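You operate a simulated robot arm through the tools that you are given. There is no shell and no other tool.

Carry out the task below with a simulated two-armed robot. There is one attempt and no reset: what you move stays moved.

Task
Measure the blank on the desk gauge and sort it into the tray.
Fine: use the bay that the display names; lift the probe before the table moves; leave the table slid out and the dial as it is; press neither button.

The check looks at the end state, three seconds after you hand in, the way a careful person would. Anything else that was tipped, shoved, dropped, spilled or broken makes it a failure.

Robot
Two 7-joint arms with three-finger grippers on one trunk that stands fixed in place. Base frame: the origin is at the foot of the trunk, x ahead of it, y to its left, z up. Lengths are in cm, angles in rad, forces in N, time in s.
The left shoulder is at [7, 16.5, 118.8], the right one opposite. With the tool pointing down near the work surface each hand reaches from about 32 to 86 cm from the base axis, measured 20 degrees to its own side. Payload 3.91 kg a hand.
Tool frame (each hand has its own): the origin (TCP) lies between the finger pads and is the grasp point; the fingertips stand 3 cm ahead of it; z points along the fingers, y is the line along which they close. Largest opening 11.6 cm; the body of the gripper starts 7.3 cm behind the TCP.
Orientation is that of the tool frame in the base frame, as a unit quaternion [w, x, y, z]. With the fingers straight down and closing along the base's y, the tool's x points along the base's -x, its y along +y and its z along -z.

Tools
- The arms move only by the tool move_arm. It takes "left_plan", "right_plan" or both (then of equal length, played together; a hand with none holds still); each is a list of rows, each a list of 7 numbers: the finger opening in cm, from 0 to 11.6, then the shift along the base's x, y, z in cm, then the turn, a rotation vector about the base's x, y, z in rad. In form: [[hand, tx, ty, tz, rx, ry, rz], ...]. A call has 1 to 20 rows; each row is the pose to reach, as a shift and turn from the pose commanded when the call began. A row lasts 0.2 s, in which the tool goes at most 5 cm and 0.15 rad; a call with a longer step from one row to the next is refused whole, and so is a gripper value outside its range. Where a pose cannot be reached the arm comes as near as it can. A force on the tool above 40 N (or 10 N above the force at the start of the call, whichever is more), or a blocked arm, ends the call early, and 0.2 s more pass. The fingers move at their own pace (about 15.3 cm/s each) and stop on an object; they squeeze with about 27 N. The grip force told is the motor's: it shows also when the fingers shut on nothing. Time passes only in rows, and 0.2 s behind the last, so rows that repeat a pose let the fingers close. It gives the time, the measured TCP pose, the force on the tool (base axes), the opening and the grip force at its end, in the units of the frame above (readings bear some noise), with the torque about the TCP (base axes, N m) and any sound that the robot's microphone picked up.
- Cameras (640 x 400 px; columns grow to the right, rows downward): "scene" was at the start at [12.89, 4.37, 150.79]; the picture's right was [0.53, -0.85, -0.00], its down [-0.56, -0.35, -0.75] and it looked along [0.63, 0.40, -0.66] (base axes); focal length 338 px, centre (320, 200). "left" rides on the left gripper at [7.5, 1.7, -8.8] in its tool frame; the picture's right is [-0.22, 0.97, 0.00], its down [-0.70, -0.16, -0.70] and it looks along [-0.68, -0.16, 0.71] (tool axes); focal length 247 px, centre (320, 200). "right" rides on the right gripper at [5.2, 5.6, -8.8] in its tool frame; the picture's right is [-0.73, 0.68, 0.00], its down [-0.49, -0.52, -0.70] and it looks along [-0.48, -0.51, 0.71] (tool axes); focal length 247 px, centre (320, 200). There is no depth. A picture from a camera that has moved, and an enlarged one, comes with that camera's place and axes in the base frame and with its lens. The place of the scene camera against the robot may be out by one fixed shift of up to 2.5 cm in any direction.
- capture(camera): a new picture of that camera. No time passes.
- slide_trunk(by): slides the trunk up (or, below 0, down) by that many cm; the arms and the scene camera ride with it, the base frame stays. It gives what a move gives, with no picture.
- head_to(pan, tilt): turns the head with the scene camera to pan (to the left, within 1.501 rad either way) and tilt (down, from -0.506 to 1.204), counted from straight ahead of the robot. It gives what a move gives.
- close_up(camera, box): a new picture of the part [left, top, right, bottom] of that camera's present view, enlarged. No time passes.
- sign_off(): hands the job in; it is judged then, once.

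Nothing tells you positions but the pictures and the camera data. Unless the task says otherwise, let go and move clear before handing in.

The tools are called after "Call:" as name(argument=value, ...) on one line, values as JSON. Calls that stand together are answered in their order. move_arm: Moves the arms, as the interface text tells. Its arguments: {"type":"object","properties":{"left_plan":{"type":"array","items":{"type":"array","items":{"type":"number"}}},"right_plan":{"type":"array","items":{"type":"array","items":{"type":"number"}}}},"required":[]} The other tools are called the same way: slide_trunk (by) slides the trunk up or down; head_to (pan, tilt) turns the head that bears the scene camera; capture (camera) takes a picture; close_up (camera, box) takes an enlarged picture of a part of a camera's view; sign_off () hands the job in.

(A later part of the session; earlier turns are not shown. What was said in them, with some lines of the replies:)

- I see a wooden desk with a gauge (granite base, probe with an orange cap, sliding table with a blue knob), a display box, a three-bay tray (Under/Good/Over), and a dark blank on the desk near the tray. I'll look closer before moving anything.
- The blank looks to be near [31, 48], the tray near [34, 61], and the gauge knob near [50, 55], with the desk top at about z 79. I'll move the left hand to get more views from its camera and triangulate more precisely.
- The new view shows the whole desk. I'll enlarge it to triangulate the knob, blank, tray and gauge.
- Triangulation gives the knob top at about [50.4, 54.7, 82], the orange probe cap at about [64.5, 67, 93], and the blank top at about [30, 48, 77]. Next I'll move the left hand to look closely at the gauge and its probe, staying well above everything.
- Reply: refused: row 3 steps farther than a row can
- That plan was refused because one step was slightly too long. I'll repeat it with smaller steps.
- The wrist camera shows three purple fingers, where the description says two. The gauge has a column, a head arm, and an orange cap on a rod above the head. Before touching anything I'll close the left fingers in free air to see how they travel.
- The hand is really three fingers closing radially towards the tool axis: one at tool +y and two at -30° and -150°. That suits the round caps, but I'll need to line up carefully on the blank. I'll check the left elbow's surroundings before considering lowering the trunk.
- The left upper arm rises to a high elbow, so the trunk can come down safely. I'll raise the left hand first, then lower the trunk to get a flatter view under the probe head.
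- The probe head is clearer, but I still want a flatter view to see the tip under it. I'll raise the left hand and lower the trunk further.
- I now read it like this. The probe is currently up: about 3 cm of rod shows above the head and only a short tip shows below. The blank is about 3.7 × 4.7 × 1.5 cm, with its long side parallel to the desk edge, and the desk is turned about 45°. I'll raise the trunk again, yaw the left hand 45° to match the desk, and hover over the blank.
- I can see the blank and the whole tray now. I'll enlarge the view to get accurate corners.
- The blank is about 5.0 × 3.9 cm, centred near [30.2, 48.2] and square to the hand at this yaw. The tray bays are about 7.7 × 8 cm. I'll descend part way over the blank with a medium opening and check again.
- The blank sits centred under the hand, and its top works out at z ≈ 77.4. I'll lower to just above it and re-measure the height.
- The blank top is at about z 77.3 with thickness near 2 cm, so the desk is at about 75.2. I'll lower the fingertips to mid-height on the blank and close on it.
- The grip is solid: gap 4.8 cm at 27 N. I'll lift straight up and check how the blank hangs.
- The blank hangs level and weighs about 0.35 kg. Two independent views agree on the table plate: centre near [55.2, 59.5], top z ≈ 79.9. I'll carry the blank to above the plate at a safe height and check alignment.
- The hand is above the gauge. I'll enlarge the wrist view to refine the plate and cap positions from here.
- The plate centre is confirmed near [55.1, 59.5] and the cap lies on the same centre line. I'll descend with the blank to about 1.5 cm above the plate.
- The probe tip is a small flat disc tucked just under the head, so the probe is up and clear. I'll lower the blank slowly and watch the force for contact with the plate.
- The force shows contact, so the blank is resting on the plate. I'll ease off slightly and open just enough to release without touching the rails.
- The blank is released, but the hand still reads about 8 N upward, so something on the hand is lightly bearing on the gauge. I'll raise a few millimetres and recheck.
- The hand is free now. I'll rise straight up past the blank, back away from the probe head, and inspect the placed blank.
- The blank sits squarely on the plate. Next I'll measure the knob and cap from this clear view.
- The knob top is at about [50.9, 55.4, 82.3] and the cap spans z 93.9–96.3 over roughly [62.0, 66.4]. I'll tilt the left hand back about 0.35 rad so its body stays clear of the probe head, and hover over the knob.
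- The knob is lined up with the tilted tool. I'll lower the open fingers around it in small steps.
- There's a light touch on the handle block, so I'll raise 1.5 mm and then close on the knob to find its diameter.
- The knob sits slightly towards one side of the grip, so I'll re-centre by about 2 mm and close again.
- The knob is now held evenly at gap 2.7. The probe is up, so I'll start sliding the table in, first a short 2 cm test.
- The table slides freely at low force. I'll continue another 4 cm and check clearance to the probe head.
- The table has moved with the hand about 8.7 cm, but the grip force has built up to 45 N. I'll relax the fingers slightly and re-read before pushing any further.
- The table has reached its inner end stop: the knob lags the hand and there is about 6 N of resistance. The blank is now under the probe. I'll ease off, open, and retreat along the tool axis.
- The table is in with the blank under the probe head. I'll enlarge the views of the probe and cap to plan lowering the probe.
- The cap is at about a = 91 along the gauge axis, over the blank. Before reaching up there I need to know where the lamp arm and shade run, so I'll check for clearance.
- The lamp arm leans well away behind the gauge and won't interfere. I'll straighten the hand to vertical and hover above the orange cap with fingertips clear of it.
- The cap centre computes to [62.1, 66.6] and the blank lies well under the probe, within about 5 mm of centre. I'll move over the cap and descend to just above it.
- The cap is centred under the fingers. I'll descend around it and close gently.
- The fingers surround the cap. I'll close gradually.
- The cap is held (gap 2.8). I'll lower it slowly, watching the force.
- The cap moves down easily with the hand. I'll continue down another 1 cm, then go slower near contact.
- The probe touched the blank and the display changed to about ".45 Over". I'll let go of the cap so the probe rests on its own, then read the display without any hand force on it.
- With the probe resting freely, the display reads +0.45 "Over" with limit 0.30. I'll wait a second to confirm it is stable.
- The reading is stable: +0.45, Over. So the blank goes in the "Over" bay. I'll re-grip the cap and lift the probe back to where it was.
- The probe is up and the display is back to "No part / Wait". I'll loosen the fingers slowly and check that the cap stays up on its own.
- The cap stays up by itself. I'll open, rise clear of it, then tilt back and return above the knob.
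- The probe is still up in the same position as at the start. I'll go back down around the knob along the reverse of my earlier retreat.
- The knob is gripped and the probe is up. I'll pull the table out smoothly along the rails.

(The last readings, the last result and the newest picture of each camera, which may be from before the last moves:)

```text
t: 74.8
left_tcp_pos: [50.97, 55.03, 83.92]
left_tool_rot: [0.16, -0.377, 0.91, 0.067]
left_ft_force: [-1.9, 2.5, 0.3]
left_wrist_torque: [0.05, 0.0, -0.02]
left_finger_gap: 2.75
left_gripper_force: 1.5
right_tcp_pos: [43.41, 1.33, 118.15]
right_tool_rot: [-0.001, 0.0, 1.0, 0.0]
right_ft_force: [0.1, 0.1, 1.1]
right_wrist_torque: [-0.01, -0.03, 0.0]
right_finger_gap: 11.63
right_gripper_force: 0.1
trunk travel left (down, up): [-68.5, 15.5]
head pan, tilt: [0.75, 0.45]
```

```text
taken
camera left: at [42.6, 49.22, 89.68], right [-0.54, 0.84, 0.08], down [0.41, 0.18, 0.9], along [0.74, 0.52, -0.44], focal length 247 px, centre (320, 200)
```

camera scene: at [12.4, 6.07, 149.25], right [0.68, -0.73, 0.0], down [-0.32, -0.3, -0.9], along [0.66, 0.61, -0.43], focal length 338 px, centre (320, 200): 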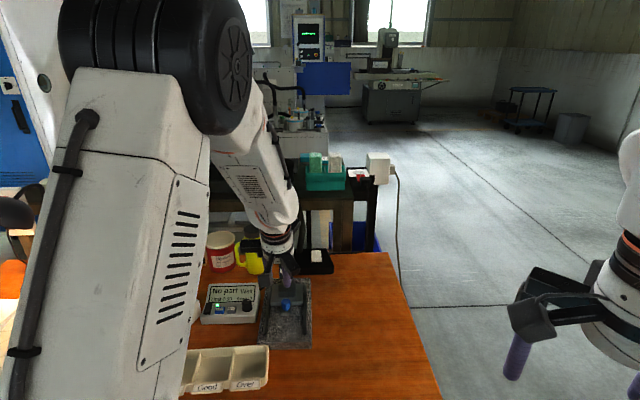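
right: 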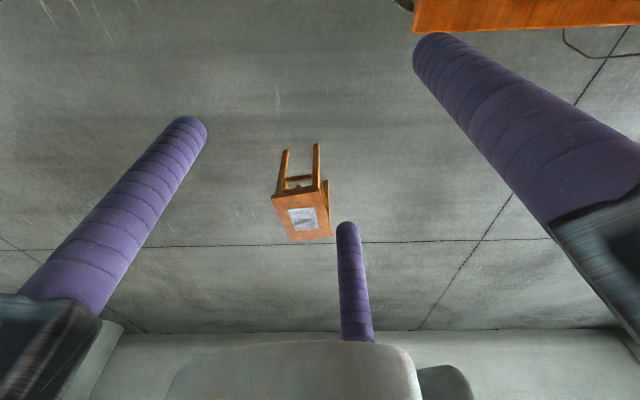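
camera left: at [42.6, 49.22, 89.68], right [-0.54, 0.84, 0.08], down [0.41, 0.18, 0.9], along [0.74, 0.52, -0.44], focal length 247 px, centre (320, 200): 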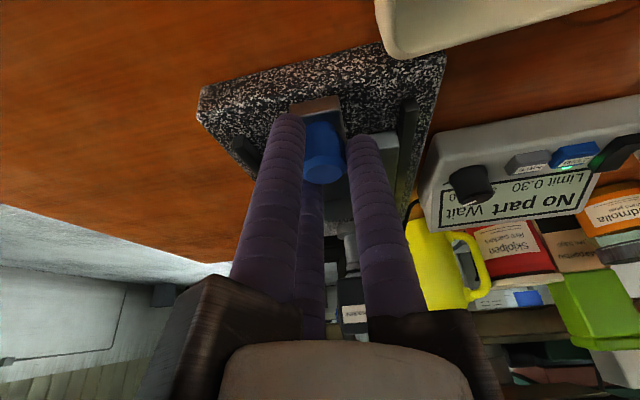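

About 3–4 mm remain to the original out position. I'll pull gently until the outer stop.

Call:
move_arm(left_plan=[[2.6, -0.1, -0.1, 0, 0, 0, 0], [2.6, -0.2, -0.2, 0, 0, 0, 0], [2.6, -0.3, -0.3, 0, 0, 0, 0], [2.6, -0.3, -0.3, 0, 0, 0, 0]])

Call:
close_up(camera="left", box=[180, 30, 460, 230])

```text
t: 75.8
left_tcp_pos: [50.66, 54.96, 84.08]
left_tool_rot: [0.16, -0.378, 0.91, 0.066]
left_ft_force: [-1.3, 2.5, -1.4]
left_wrist_torque: [0.02, 0.02, 0.0]
left_finger_gap: 2.72
left_gripper_force: 0.7
right_tcp_pos: [43.34, 1.53, 118.34]
right_tool_rot: [0.001, 0.0, 1.0, 0.0]
right_ft_force: [0.3, 0.6, -0.3]
right_wrist_torque: [0.0, -0.01, -0.03]
right_finger_gap: 11.59
right_gripper_force: 0.0
trunk travel left (down, up): [-68.5, 15.5]
head pan, tilt: [0.75, 0.45]
```

```text
2.00 times, centred on (320, 130) of left
camera zoom: at [42.3, 48.94, 89.7], right [-0.54, 0.84, 0.08], down [0.41, 0.18, 0.9], along [0.74, 0.52, -0.44], focal length 494 px, centre (320, 340)
```

zoom: 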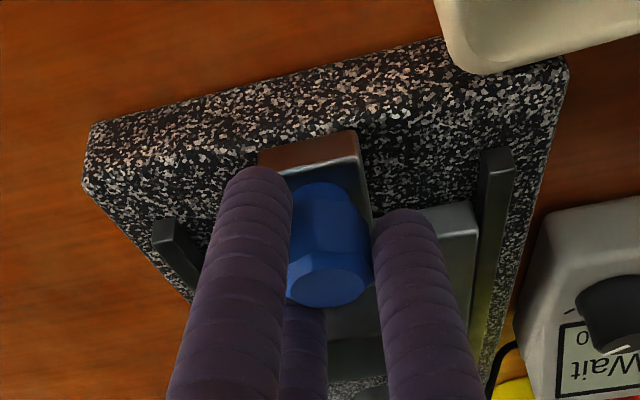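

Call:
move_arm(left_plan=[[2.6, -0.08, -0.08, 0, 0, 0, 0], [2.6, -0.16, -0.16, 0, 0, 0, 0], [2.6, -0.16, -0.16, 0, 0, 0, 0]])

Call:
close_up(camera="left", box=[180, 30, 460, 230])

```text
t: 76.6
left_tcp_pos: [50.5, 54.66, 83.96]
left_tool_rot: [0.161, -0.376, 0.91, 0.066]
left_ft_force: [-3.1, 1.4, 0.2]
left_wrist_torque: [0.09, 0.03, 0.03]
left_finger_gap: 2.74
left_gripper_force: 2.0
right_tcp_pos: [43.42, 1.4, 118.31]
right_tool_rot: [0.0, 0.0, 1.0, 0.0]
right_ft_force: [1.1, 0.6, -0.3]
right_wrist_torque: [0.01, 0.0, 0.03]
right_finger_gap: 11.6
right_gripper_force: 0.1
trunk travel left (down, up): [-68.5, 15.5]
head pan, tilt: [0.75, 0.45]
```

```text
2.00 times, centred on (320, 130) of left
camera zoom: at [42.08, 48.72, 89.7], right [-0.54, 0.84, 0.08], down [0.41, 0.18, 0.9], along [0.74, 0.52, -0.44], focal length 494 px, centre (320, 340)
```

zoom: 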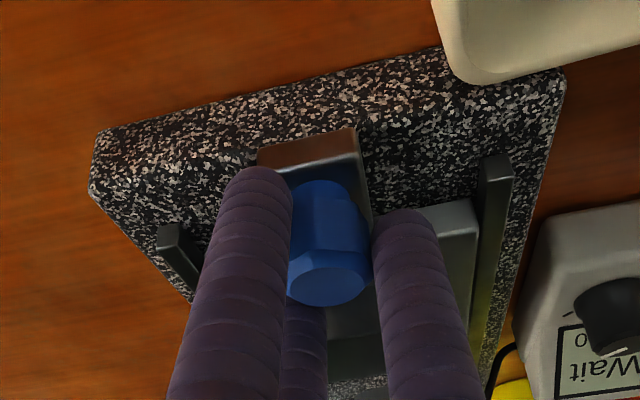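

The table is back fully out, slightly beyond where it started. I'll open and retreat along the tool axis, then check the blank and the probe.

Call:
move_arm(left_plan=[[3.4, 0, 0, 0, 0, 0, 0], [4.2, 0, 0, 0, 0, 0, 0], [4.2, 0, 0, 0, 0, 0, 0], [4.2, -0.35, -0.35, 1.5, 0, 0, 0], [4.2, -1, -1, 4, 0, 0, 0], [5, -2, -2, 8, -0.0619, 0.0619, 0], [6, -2.5, -2.5, 11, -0.1238, 0.1238, 0], [7, -2.5, -2.5, 13, -0.1856, 0.1856, 0], [7, -2.5, -2.5, 14.5, -0.2475, 0.2475, 0], [7, -2.5, -2.5, 14.5, -0.2475, 0.2475, 0]])

Call:
capture(camera="left")

Call:
close_up(camera="scene", box=[230, 200, 330, 360])

```text
t: 78.8
left_tcp_pos: [48.1, 52.1, 98.54]
left_tool_rot: [0.0, -0.384, 0.924, 0.0]
left_ft_force: [-0.7, 0.4, -0.4]
left_wrist_torque: [0.0, -0.05, 0.01]
left_finger_gap: 6.99
left_gripper_force: 0.1
right_tcp_pos: [43.34, 1.44, 118.26]
right_tool_rot: [0.001, 0.0, 1.0, 0.0]
right_ft_force: [-0.9, 0.5, -0.2]
right_wrist_torque: [-0.01, -0.03, 0.02]
right_finger_gap: 11.58
right_gripper_force: 0.2
trunk travel left (down, up): [-68.5, 15.5]
head pan, tilt: [0.75, 0.45]
```

```text
taken
camera left: at [41.51, 48.07, 107.35], right [-0.53, 0.85, 0.0], down [0.61, 0.38, 0.7], along [0.59, 0.37, -0.71], focal length 247 px, centre (320, 200)
```

left: 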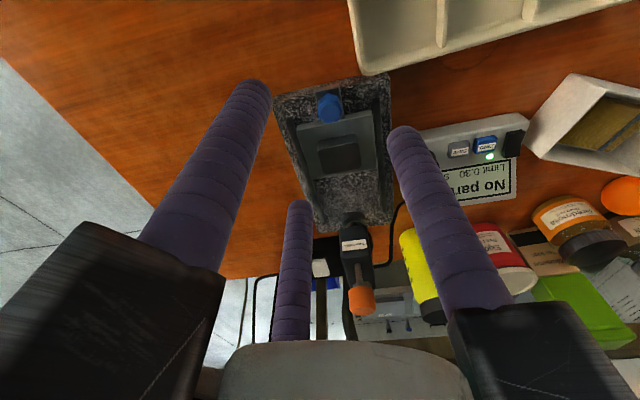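

```text
2.50 times, centred on (280, 280) of scene
camera zoom: at [12.51, 6.15, 149.23], right [0.68, -0.73, 0.0], down [-0.32, -0.3, -0.9], along [0.66, 0.61, -0.44], focal length 846 px, centre (420, 0)
```

zoom: 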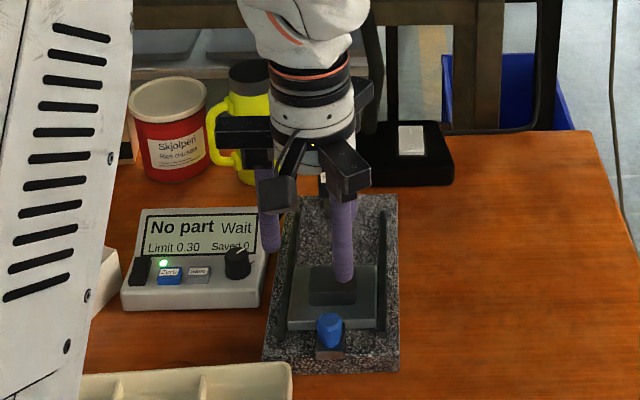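

The table is out, the blank is still on the plate, and the probe is up. I'll measure the blank's current position for the pick.

Call:
close_up(camera="left", box=[270, 70, 410, 210])

Call:
close_up(camera="left", box=[340, 0, 640, 90])

```text
2.86 times, centred on (340, 140) of left
camera zoom: at [41.51, 48.07, 107.35], right [-0.53, 0.85, 0.0], down [0.61, 0.38, 0.7], along [0.59, 0.37, -0.71], focal length 706 px, centre (263, 371)
```

zoom: 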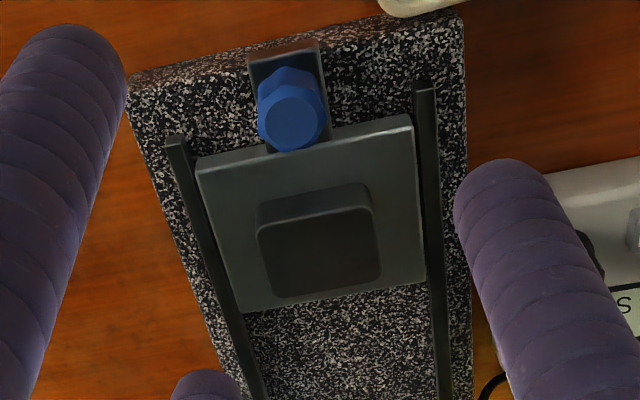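

```text
2.13 times, centred on (490, 45) of left
camera zoom: at [41.51, 48.07, 107.35], right [-0.53, 0.85, 0.0], down [0.61, 0.38, 0.7], along [0.59, 0.37, -0.71], focal length 527 px, centre (-43, 531)
```

zoom: 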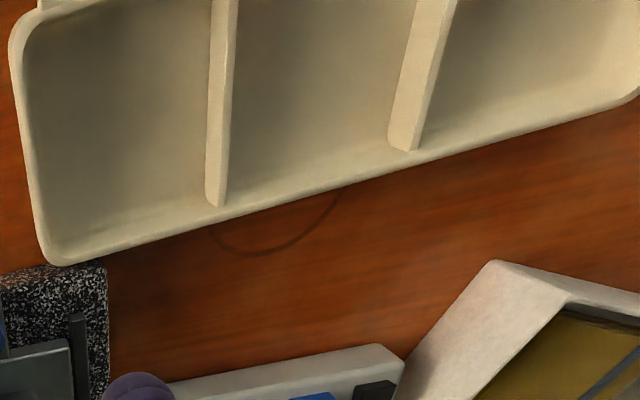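

Call:
move_arm(left_plan=[[6, 2.5, 2.6, 0, 0, 0, 0], [6, 5, 5.2, 0, 0, 0, 0], [6, 7.0, 7.35, -2, 0, 0, 0], [6, 7.0, 7.35, -6, 0, 0, 0], [6, 7.0, 7.35, -10, 0, 0, 0], [6, 7.0, 7.35, -10, 0, 0, 0]])

Call:
capture(camera="left")

Call:
close_up(camera="left", box=[220, 50, 420, 210])

```text
t: 80.2
left_tcp_pos: [55.06, 59.59, 88.38]
left_tool_rot: [0.0, -0.383, 0.924, 0.0]
left_ft_force: [0.2, -0.4, -0.6]
left_wrist_torque: [0.0, 0.0, -0.02]
left_finger_gap: 6.0
left_gripper_force: 0.0
right_tcp_pos: [43.29, 1.34, 118.2]
right_tool_rot: [0.0, -0.001, 1.0, -0.001]
right_ft_force: [0.0, 0.0, 0.2]
right_wrist_torque: [0.02, -0.03, 0.01]
right_finger_gap: 11.6
right_gripper_force: 0.0
trunk travel left (down, up): [-68.5, 15.5]
head pan, tilt: [0.75, 0.45]
```

```text
taken
camera left: at [48.45, 55.4, 97.31], right [-0.53, 0.85, 0.0], down [0.6, 0.38, 0.7], along [0.59, 0.37, -0.71], focal length 247 px, centre (320, 200)
```

left: 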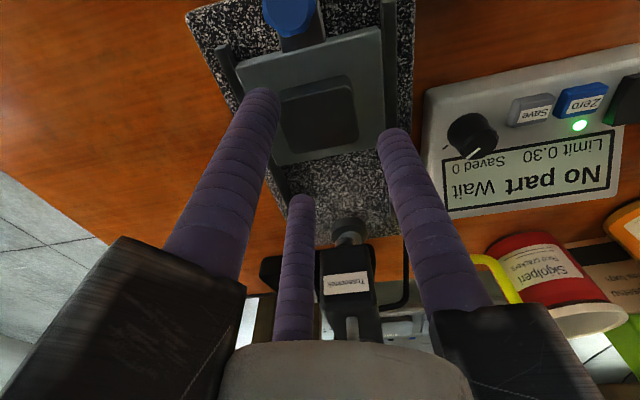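

```text
2.50 times, centred on (320, 130) of left
camera zoom: at [48.45, 55.4, 97.31], right [-0.53, 0.85, 0.0], down [0.6, 0.38, 0.7], along [0.59, 0.37, -0.71], focal length 617 px, centre (320, 375)
```

zoom: 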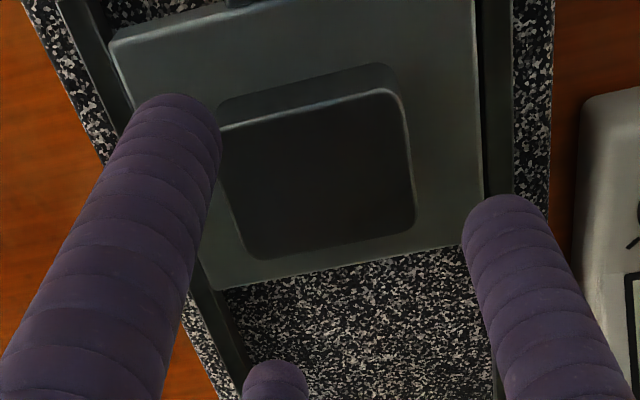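

The blank is within about 1 mm of the hand's axis. I'll descend to just above where I released it and close.

Call:
move_arm(left_plan=[[6, 0.1, 0.06, -1.8, 0, 0, 0], [6, 0.1, 0.06, -3.4, 0, 0, 0], [6, 0.1, 0.06, -4.3, 0, 0, 0], [6, 0.1, 0.06, -4.7, 0, 0, 0], [5.4, 0.1, 0.06, -4.7, 0, 0, 0], [4.9, 0.1, 0.06, -4.7, 0, 0, 0], [3, 0.1, 0.06, -4.7, 0, 0, 0], [3, 0.1, 0.06, -4.7, 0, 0, 0], [3, 0.1, 0.06, -4.7, 0, 0, 0]])

Call:
close_up(camera="left", box=[220, 50, 420, 220])

```text
t: 82.2
left_tcp_pos: [55.02, 59.67, 83.68]
left_tool_rot: [0.0, -0.382, 0.924, 0.0]
left_ft_force: [-0.3, 0.1, 0.0]
left_wrist_torque: [0.07, 0.04, 0.01]
left_finger_gap: 4.8
left_gripper_force: 26.9
right_tcp_pos: [43.38, 1.4, 118.12]
right_tool_rot: [0.0, 0.0, 1.0, 0.0]
right_ft_force: [-0.5, -0.3, 0.4]
right_wrist_torque: [-0.03, 0.02, 0.02]
right_finger_gap: 11.59
right_gripper_force: 0.1
trunk travel left (down, up): [-68.5, 15.5]
head pan, tilt: [0.75, 0.45]
```

```text
2.35 times, centred on (320, 135) of left
camera zoom: at [48.55, 55.5, 92.61], right [-0.53, 0.85, 0.0], down [0.61, 0.38, 0.7], along [0.59, 0.37, -0.71], focal length 581 px, centre (320, 353)
```

zoom: 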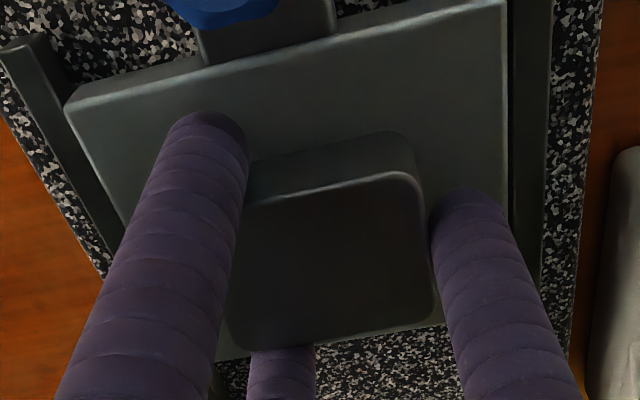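

The blank is gripped firmly (4.8 cm, 27 N). I'll lift it off the plate, back away from the probe head, and bring it above the "Over" bay.

Call:
move_arm(left_plan=[[3, 0, 0, 0.8, 0, 0, 0], [3, 0, 0, 2.5, 0, 0, 0], [3, 0, 0, 4.5, 0, 0, 0], [3, -2, -2, 7.5, 0, 0, 0], [3, -5, -4, 10, 0, 0, 0], [3, -8.5, -4.5, 11, 0, 0, 0], [3, -12, -4, 11, 0, 0, 0], [3, -14.4, -3.6, 11, 0, 0, 0], [3, -14.4, -3.6, 11, 0, 0, 0]])

Call:
head_to(pan=0.75, tilt=0.8)

Call:
capture(camera="scene")

Call:
capture(camera="left")

```text
t: 84.2
left_tcp_pos: [40.76, 56.04, 94.72]
left_tool_rot: [0.0, -0.383, 0.924, 0.001]
left_ft_force: [0.2, 0.0, -3.2]
left_wrist_torque: [0.0, 0.01, 0.0]
left_finger_gap: 4.81
left_gripper_force: 27.1
right_tcp_pos: [43.53, 1.48, 118.21]
right_tool_rot: [-0.001, 0.0, 1.0, 0.0]
right_ft_force: [-0.1, -0.1, -0.2]
right_wrist_torque: [0.04, -0.01, 0.03]
right_finger_gap: 11.6
right_gripper_force: 0.0
trunk travel left (down, up): [-68.5, 15.5]
head pan, tilt: [0.75, 0.45]
```

```text
t: 85.0
left_tcp_pos: [40.65, 56.05, 94.77]
left_tool_rot: [0.0, -0.383, 0.924, -0.001]
left_ft_force: [0.5, 0.5, -3.6]
left_wrist_torque: [-0.03, 0.01, -0.02]
left_finger_gap: 4.81
left_gripper_force: 27.3
right_tcp_pos: [43.47, 1.45, 118.12]
right_tool_rot: [-0.001, 0.0, 1.0, -0.001]
right_ft_force: [0.0, -0.6, 0.8]
right_wrist_torque: [0.02, -0.01, 0.03]
right_finger_gap: 11.6
right_gripper_force: 0.1
trunk travel left (down, up): [-68.5, 15.5]
head pan, tilt: [0.75, 0.799]
```

```text
taken
camera scene: at [11.7, 5.44, 146.19], right [0.68, -0.73, 0.0], down [-0.52, -0.49, -0.7], along [0.51, 0.48, -0.72], focal length 338 px, centre (320, 200)
```

scene: 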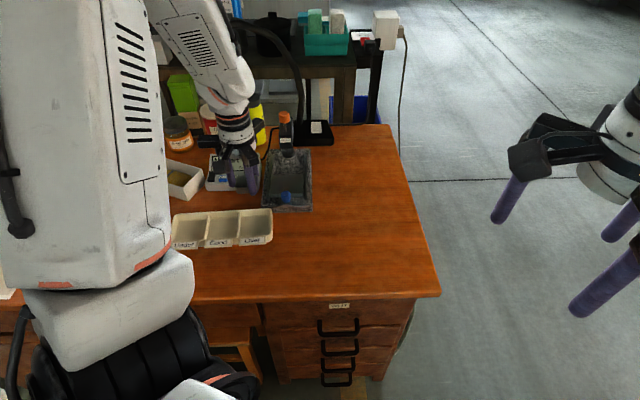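

```text
taken
camera left: at [34.15, 51.92, 103.57], right [-0.53, 0.85, 0.0], down [0.61, 0.38, 0.7], along [0.59, 0.37, -0.71], focal length 247 px, centre (320, 200)
```

left: 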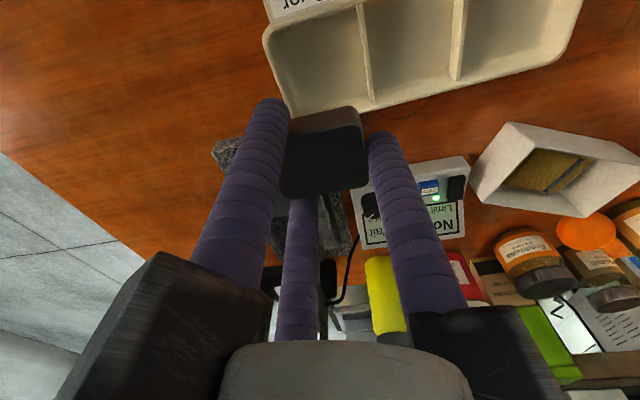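

Now I can see the "Over" bay clearly from both cameras. I'll enlarge the views to measure it.

Call:
close_up(camera="left", box=[250, 0, 410, 120])

Call:
close_up(camera="scene", box=[170, 180, 290, 260])

```text
3.33 times, centred on (330, 60) of left
camera zoom: at [34.15, 51.92, 103.57], right [-0.53, 0.85, 0.0], down [0.61, 0.38, 0.7], along [0.59, 0.37, -0.71], focal length 823 px, centre (287, 667)
```

zoom: 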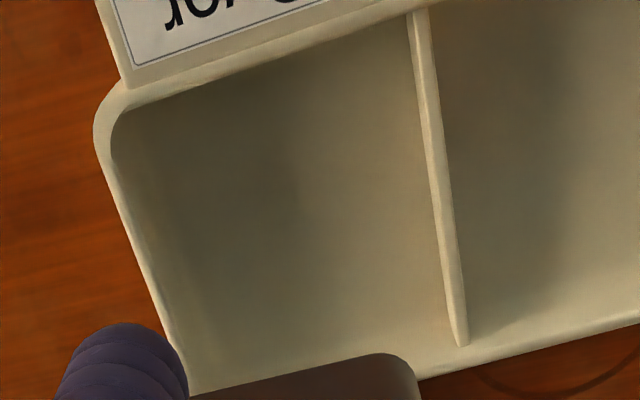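

```text
5.00 times, centred on (230, 220) of scene
camera zoom: at [11.7, 5.44, 146.19], right [0.68, -0.73, 0.0], down [-0.52, -0.49, -0.7], along [0.51, 0.48, -0.72], focal length 1693 px, centre (770, 100)
```

zoom: 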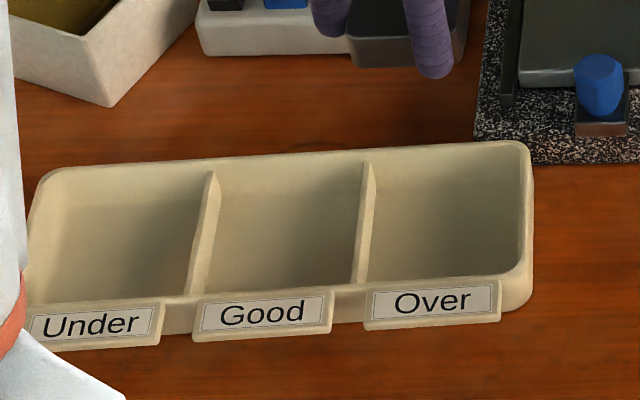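

I want more precise bay edges, so I'll zoom further on the bay's left wall, divider and far wall.

Call:
close_up(camera="left", box=[260, 10, 310, 60])

Call:
close_up(camera="left", box=[340, 60, 400, 110])

Call:
close_up(camera="scene", box=[235, 205, 280, 250])

```text
8.00 times, centred on (285, 35) of left
camera zoom: at [34.15, 51.92, 103.57], right [-0.53, 0.85, 0.0], down [0.61, 0.38, 0.7], along [0.59, 0.37, -0.71], focal length 1976 px, centre (600, 1520)
```

zoom: 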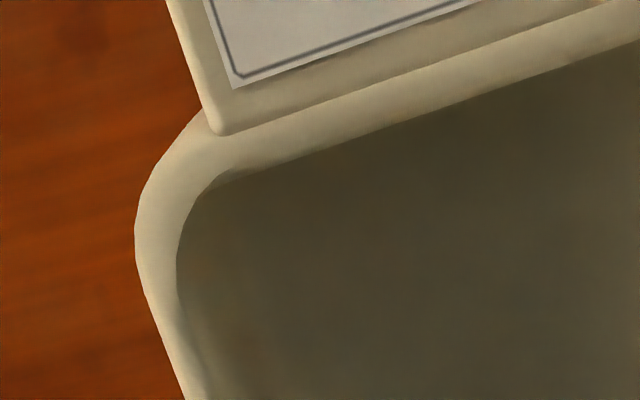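

```text
8.00 times, centred on (370, 85) of left
camera zoom: at [34.15, 51.92, 103.57], right [-0.53, 0.85, 0.0], down [0.61, 0.38, 0.7], along [0.59, 0.37, -0.71], focal length 1976 px, centre (-80, 1120)
```

zoom: 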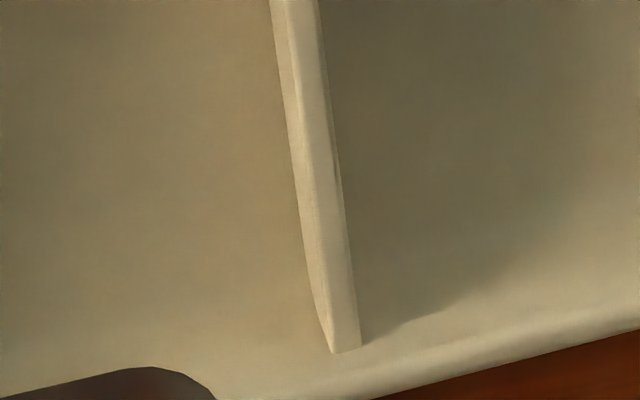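

```text
8.89 times, centred on (258, 228) of scene
camera zoom: at [11.7, 5.44, 146.19], right [0.68, -0.73, 0.0], down [-0.52, -0.49, -0.7], along [0.51, 0.48, -0.72], focal length 3009 px, centre (876, -44)
```

zoom: 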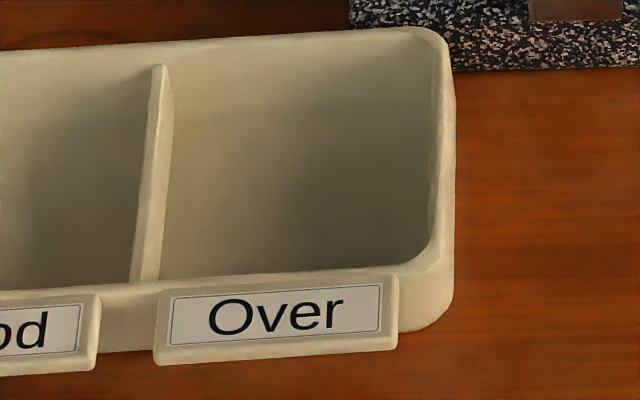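

Both cameras put the "Over" bay centre near a = 68.8, b = 11.0, roughly 7.8 × 8 cm inside, with the tray turned about 0.06 rad. I'll align with it, offset slightly so the fingers fit, and descend to just above the rim.

Call:
move_arm(left_plan=[[3, 0.4, -0.1, -2, 0, 0, 0.03], [3, 0.74, -0.19, -5, 0, 0, 0.06], [3, 0.74, -0.19, -8, 0, 0, 0.06], [3, 0.74, -0.19, -10.3, 0, 0, 0.06], [3, 0.74, -0.19, -10.3, 0, 0, 0.06]])

Call:
capture(camera="left")

Call:
close_up(camera="scene", box=[180, 160, 290, 260])

Call:
close_up(camera="left", box=[220, 40, 440, 220])

```text
t: 86.2
left_tcp_pos: [41.5, 55.57, 84.36]
left_tool_rot: [0.0, -0.411, 0.912, 0.0]
left_ft_force: [0.1, -0.3, -3.2]
left_wrist_torque: [-0.01, 0.0, 0.0]
left_finger_gap: 4.8
left_gripper_force: 26.9
right_tcp_pos: [43.42, 1.56, 118.19]
right_tool_rot: [0.0, 0.0, 1.0, 0.0]
right_ft_force: [-0.3, 0.2, -0.2]
right_wrist_torque: [0.02, 0.0, 0.0]
right_finger_gap: 11.61
right_gripper_force: 0.0
trunk travel left (down, up): [-68.5, 15.5]
head pan, tilt: [0.75, 0.799]
```

```text
taken
camera left: at [35.16, 51.24, 93.24], right [-0.58, 0.81, 0.0], down [0.58, 0.42, 0.7], along [0.57, 0.41, -0.71], focal length 247 px, centre (320, 200)
```

left: 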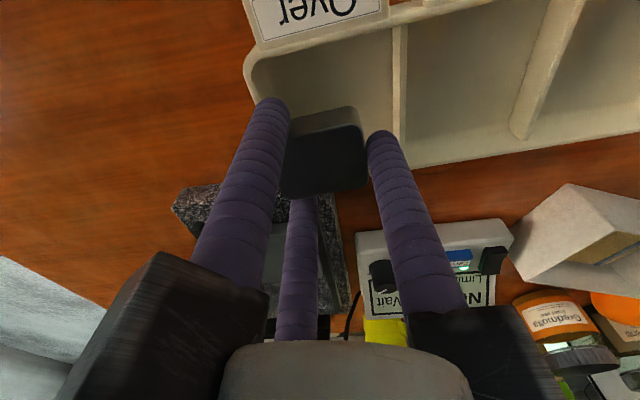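

```text
4.00 times, centred on (235, 210) of scene
camera zoom: at [11.66, 5.39, 146.19], right [0.68, -0.73, 0.0], down [-0.52, -0.49, -0.7], along [0.51, 0.48, -0.72], focal length 1354 px, centre (660, 160)
```

zoom: 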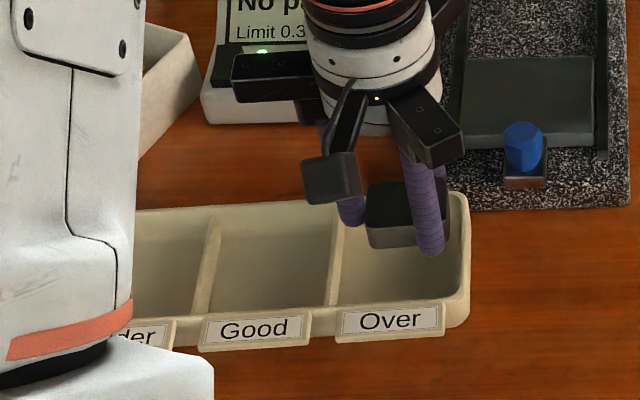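

```text
2.22 times, centred on (330, 130) of left
camera zoom: at [35.16, 51.24, 93.24], right [-0.58, 0.81, 0.0], down [0.58, 0.42, 0.7], along [0.57, 0.41, -0.71], focal length 549 px, centre (298, 356)
```

zoom: 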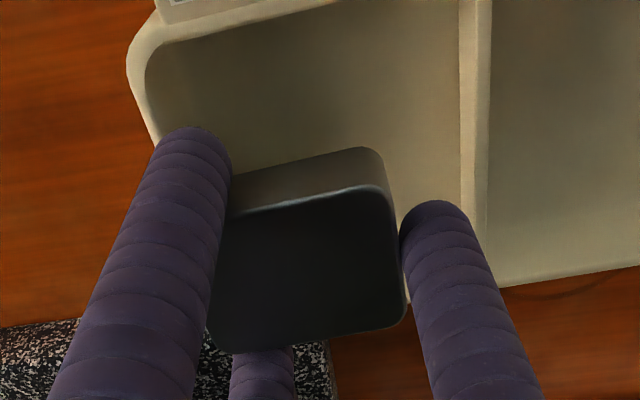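

Margins look good, about 5 mm or more on every side. I'll lower the blank into the bay slowly.

Call:
move_arm(left_plan=[[3, 0, 0.05, -1, 0, 0, 0], [3, 0, 0.05, -2, 0, 0, 0], [3, 0, 0.05, -2.8, 0, 0, 0], [3, 0, 0.05, -3.4, 0, 0, 0], [3, 0, 0.05, -3.4, 0, 0, 0]])

Call:
close_up(camera="scene", box=[200, 170, 290, 260])

Call:
close_up(camera="left", box=[220, 40, 440, 220])

```text
t: 87.4
left_tcp_pos: [41.41, 55.81, 81.06]
left_tool_rot: [0.0, -0.411, 0.912, 0.0]
left_ft_force: [-0.8, -0.1, -3.4]
left_wrist_torque: [-0.01, 0.03, 0.0]
left_finger_gap: 4.78
left_gripper_force: 27.3
right_tcp_pos: [43.45, 1.34, 118.19]
right_tool_rot: [0.0, 0.0, 1.0, 0.0]
right_ft_force: [0.1, -1.1, 1.1]
right_wrist_torque: [0.02, -0.01, -0.01]
right_finger_gap: 11.59
right_gripper_force: 0.0
trunk travel left (down, up): [-68.5, 15.5]
head pan, tilt: [0.75, 0.799]
```

```text
4.44 times, centred on (245, 215) of scene
camera zoom: at [11.7, 5.42, 146.18], right [0.68, -0.73, 0.0], down [-0.52, -0.49, -0.7], along [0.51, 0.48, -0.72], focal length 1505 px, centre (653, 133)
```

zoom: 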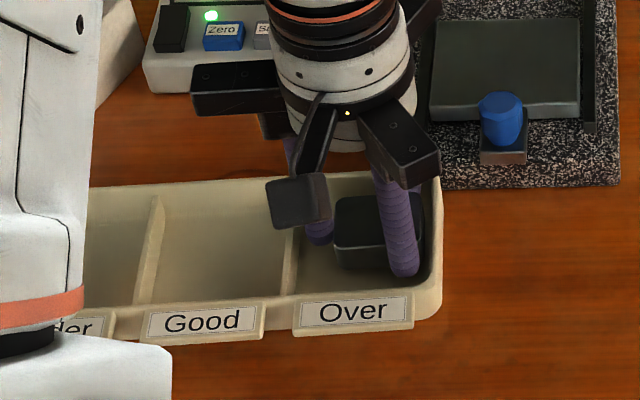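

```text
2.22 times, centred on (330, 130) of left
camera zoom: at [35.16, 51.37, 89.85], right [-0.58, 0.81, 0.0], down [0.58, 0.41, 0.7], along [0.57, 0.41, -0.71], focal length 549 px, centre (298, 356)
```

zoom: 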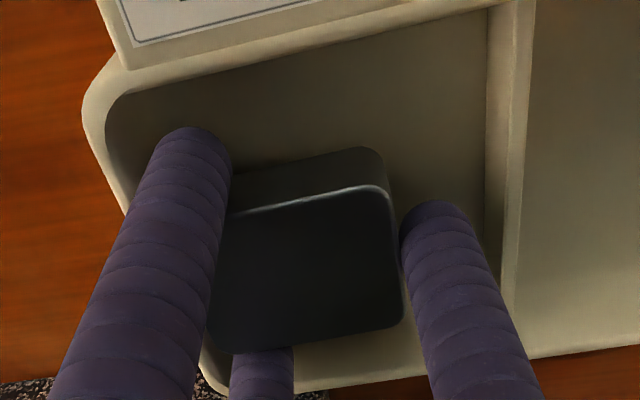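

The blank and fingers are inside the bay with clear margins and no contact forces. I'll continue down gently to feel for the floor.

Call:
move_arm(left_plan=[[3, 0, 0, -0.3, 0, 0, 0], [3, 0, 0, -0.6, 0, 0, 0], [3, 0, 0, -0.9, 0, 0, 0], [3, 0, 0, -1.1, 0, 0, 0], [3, 0, 0, -1.1, 0, 0, 0]])

Call:
close_up(camera="left", box=[220, 40, 440, 220])

```text
t: 88.6
left_tcp_pos: [41.49, 55.84, 80.0]
left_tool_rot: [0.0, -0.41, 0.912, 0.0]
left_ft_force: [-0.3, 0.1, -4.3]
left_wrist_torque: [0.03, -0.01, 0.02]
left_finger_gap: 4.81
left_gripper_force: 27.4
right_tcp_pos: [43.45, 1.44, 118.23]
right_tool_rot: [0.0, 0.0, 1.0, 0.0]
right_ft_force: [0.3, 0.3, 0.3]
right_wrist_torque: [0.0, -0.03, 0.03]
right_finger_gap: 11.57
right_gripper_force: 0.1
trunk travel left (down, up): [-68.5, 15.5]
head pan, tilt: [0.75, 0.799]
```

```text
2.22 times, centred on (330, 130) of left
camera zoom: at [35.19, 51.38, 88.77], right [-0.58, 0.81, 0.0], down [0.58, 0.42, 0.7], along [0.57, 0.41, -0.71], focal length 549 px, centre (298, 356)
```

zoom: 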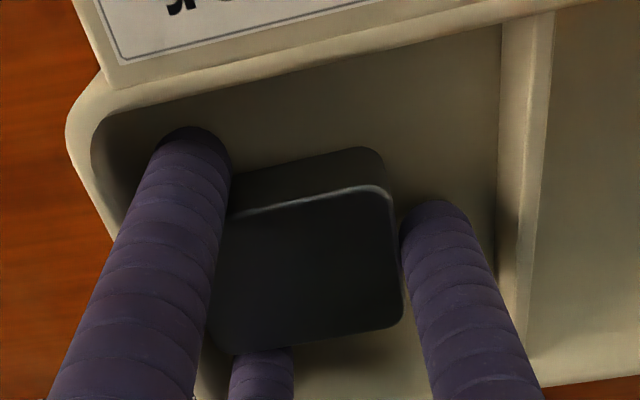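

Call:
move_arm(left_plan=[[3, 0, 0, -0.15, 0, 0, 0], [3, 0, 0, -0.3, 0, 0, 0], [3, 0, 0, -0.3, 0, 0, 0]])

```text
t: 89.4
left_tcp_pos: [41.32, 55.91, 79.84]
left_tool_rot: [0.001, -0.411, 0.912, 0.0]
left_ft_force: [0.8, 2.0, 15.9]
left_wrist_torque: [-0.05, 0.11, 0.0]
left_finger_gap: 4.84
left_gripper_force: 27.2
right_tcp_pos: [43.17, 1.34, 118.21]
right_tool_rot: [0.001, 0.001, 1.0, 0.001]
right_ft_force: [0.4, -1.3, -0.2]
right_wrist_torque: [0.03, -0.02, 0.01]
right_finger_gap: 11.62
right_gripper_force: 0.1
trunk travel left (down, up): [-68.5, 15.5]
head pan, tilt: [0.75, 0.799]
```

The blank has touched the bay floor. I'll ease off the pressure, then open the fingers slightly to release.

Call:
move_arm(left_plan=[[3, 0, 0, 0.12, 0, 0, 0], [3, 0, 0, 0.18, 0, 0, 0], [4.9, 0, 0, 0.18, 0, 0, 0], [5.2, 0, 0, 0.18, 0, 0, 0], [5.4, 0, 0, 0.18, 0, 0, 0], [5.4, 0, 0, 0.18, 0, 0, 0]])

Call:
close_up(camera="left", box=[220, 40, 440, 220])

```text
t: 90.8
left_tcp_pos: [41.47, 55.87, 79.94]
left_tool_rot: [0.001, -0.411, 0.912, 0.0]
left_ft_force: [-0.8, 0.6, 0.0]
left_wrist_torque: [0.01, 0.01, -0.01]
left_finger_gap: 5.41
left_gripper_force: 0.0
right_tcp_pos: [43.46, 1.52, 118.08]
right_tool_rot: [0.001, 0.0, 1.0, 0.0]
right_ft_force: [-0.1, 1.1, 0.6]
right_wrist_torque: [0.01, 0.02, 0.03]
right_finger_gap: 11.61
right_gripper_force: 0.1
trunk travel left (down, up): [-68.5, 15.5]
head pan, tilt: [0.75, 0.799]
```

```text
2.22 times, centred on (330, 130) of left
camera zoom: at [35.15, 51.38, 88.68], right [-0.58, 0.81, 0.0], down [0.58, 0.42, 0.7], along [0.57, 0.41, -0.71], focal length 549 px, centre (298, 356)
```

zoom: 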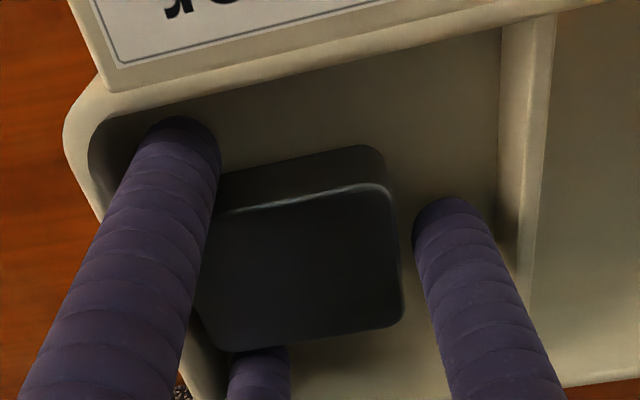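

The blank is released and the force is zero. I'll rise straight up, clear the tray, and move the hand well away.

Call:
move_arm(left_plan=[[5.4, 0, 0, 0.6, 0, 0, 0], [5.4, 0, 0, 1.5, 0, 0, 0], [5.4, 0, 0, 3, 0, 0, 0], [5.4, 0, 0, 6, 0, 0, 0], [6, 0, 0, 10, 0, 0, 0], [7, -1, -2, 14, 0, 0, 0], [7, -3, -4, 18, 0, 0, 0], [7, -5, -5, 22, 0, 0, 0], [7, -7, -6, 25, 0, 0, 0], [7, -7, -6, 25, 0, 0, 0]])

Call:
capture(camera="left")

Call:
capture(camera="scene")

Call:
close_up(camera="scene", box=[160, 100, 330, 260])

```text
t: 93.0
left_tcp_pos: [34.4, 49.95, 104.89]
left_tool_rot: [-0.002, -0.41, 0.912, -0.001]
left_ft_force: [0.1, 0.7, 0.2]
left_wrist_torque: [-0.06, -0.04, 0.01]
left_finger_gap: 6.97
left_gripper_force: 0.0
right_tcp_pos: [43.39, 1.59, 118.1]
right_tool_rot: [0.0, 0.001, 1.0, 0.0]
right_ft_force: [0.2, 0.0, -0.1]
right_wrist_torque: [-0.03, 0.02, 0.05]
right_finger_gap: 11.59
right_gripper_force: 0.1
trunk travel left (down, up): [-68.5, 15.5]
head pan, tilt: [0.75, 0.799]
```

```text
taken
camera left: at [28.08, 45.56, 113.64], right [-0.58, 0.81, 0.0], down [0.58, 0.42, 0.7], along [0.57, 0.41, -0.72], focal length 247 px, centre (320, 200)
```

left: 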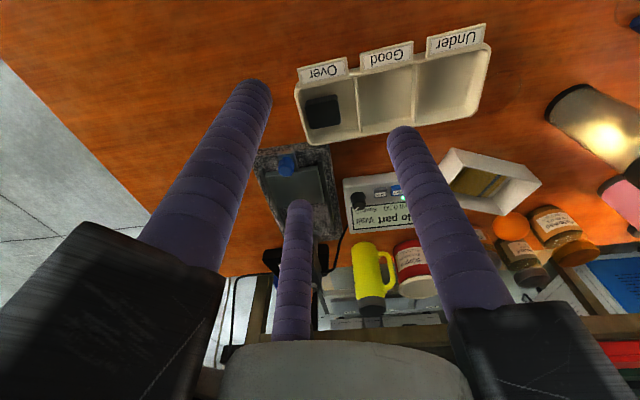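

```text
taken
camera scene: at [11.72, 5.55, 146.17], right [0.68, -0.73, 0.0], down [-0.52, -0.49, -0.7], along [0.51, 0.47, -0.72], focal length 338 px, centre (320, 200)
```

scene: 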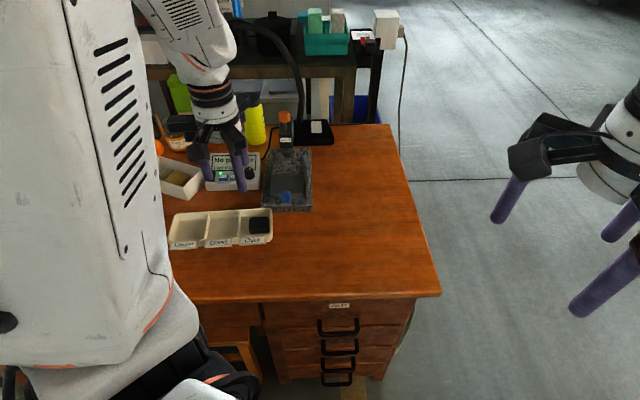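

```text
2.50 times, centred on (245, 180) of scene
camera zoom: at [11.72, 5.55, 146.17], right [0.68, -0.73, 0.0], down [-0.52, -0.49, -0.7], along [0.51, 0.47, -0.72], focal length 846 px, centre (508, 250)
```

zoom: 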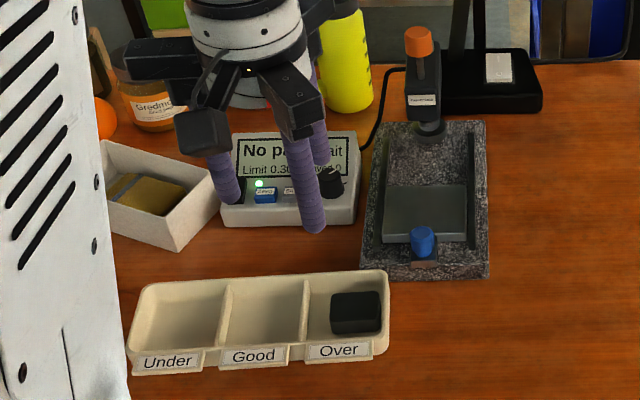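

The blank lies in the "Over" bay, the table is out and the probe is up. I'll do a last close check of the display, bay and gauge before handing in.

Call:
close_up(camera="left", box=[280, 20, 500, 150])

Call:
close_up(camera="scene", box=[235, 100, 325, 220])

Call:
close_up(camera="left", box=[330, 160, 420, 240])

```text
2.91 times, centred on (390, 85) of left
camera zoom: at [28.08, 45.56, 113.64], right [-0.58, 0.81, 0.0], down [0.58, 0.42, 0.7], along [0.57, 0.41, -0.72], focal length 718 px, centre (116, 534)
```

zoom: 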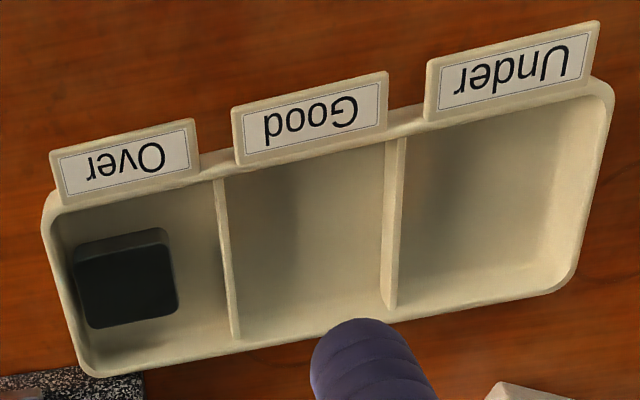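

```text
3.33 times, centred on (280, 160) of scene
camera zoom: at [11.72, 5.55, 146.17], right [0.68, -0.73, 0.0], down [-0.52, -0.49, -0.7], along [0.51, 0.47, -0.72], focal length 1128 px, centre (453, 333)
```

zoom: 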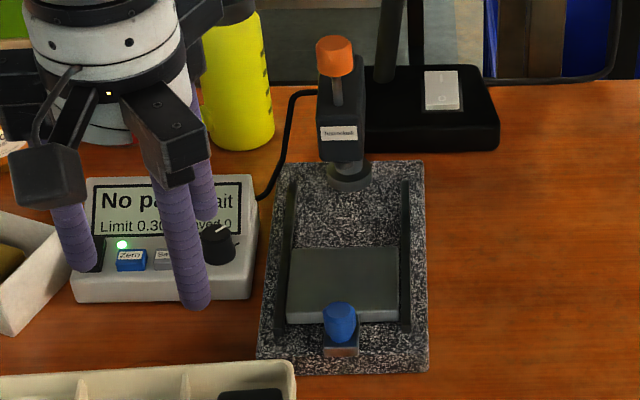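

```text
5.00 times, centred on (375, 200) of left
camera zoom: at [28.08, 45.56, 113.64], right [-0.58, 0.81, 0.0], down [0.58, 0.42, 0.7], along [0.57, 0.41, -0.72], focal length 1235 px, centre (45, 200)
```

zoom: 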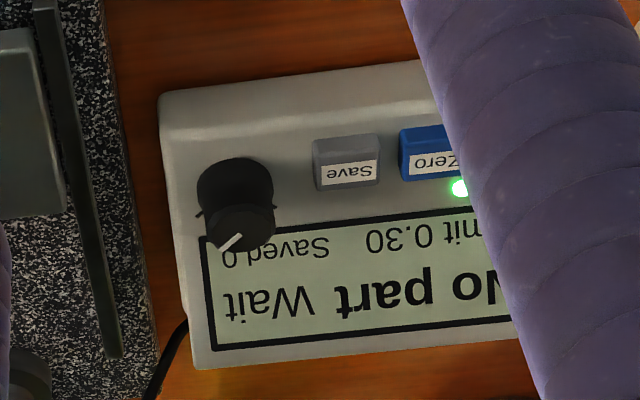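

The blank lies flat in the "Over" bay, matching the +0.45 Over reading. The table is slid out, the probe is up, and the display still shows Limit 0.30 and Saved 0. Nothing else looks disturbed and both hands are clear, so I'm handing in.

Call:
sign_off()

```text
The job is handed in.
```

The blank measured +0.45 on the gauge, and the display named it "Over" against a limit of 0.30. It now lies flat in the "Over" bay, and I handed the job in; no result came back.

- **Probe:** it was up whenever the table moved, and I left it up.
- **Table:** it is slid out, about 2 mm further than where it started.
- **Dial and buttons:** the limit still reads 0.30 and the saved count is 0. I pressed neither button.
- **Surroundings:** nothing else looked disturbed in the last pictures, and both hands were empty and clear.

The grippers turned out to have three fingers that close towards the centre, not two as described. That changed how I held the blank but did not affect the result.
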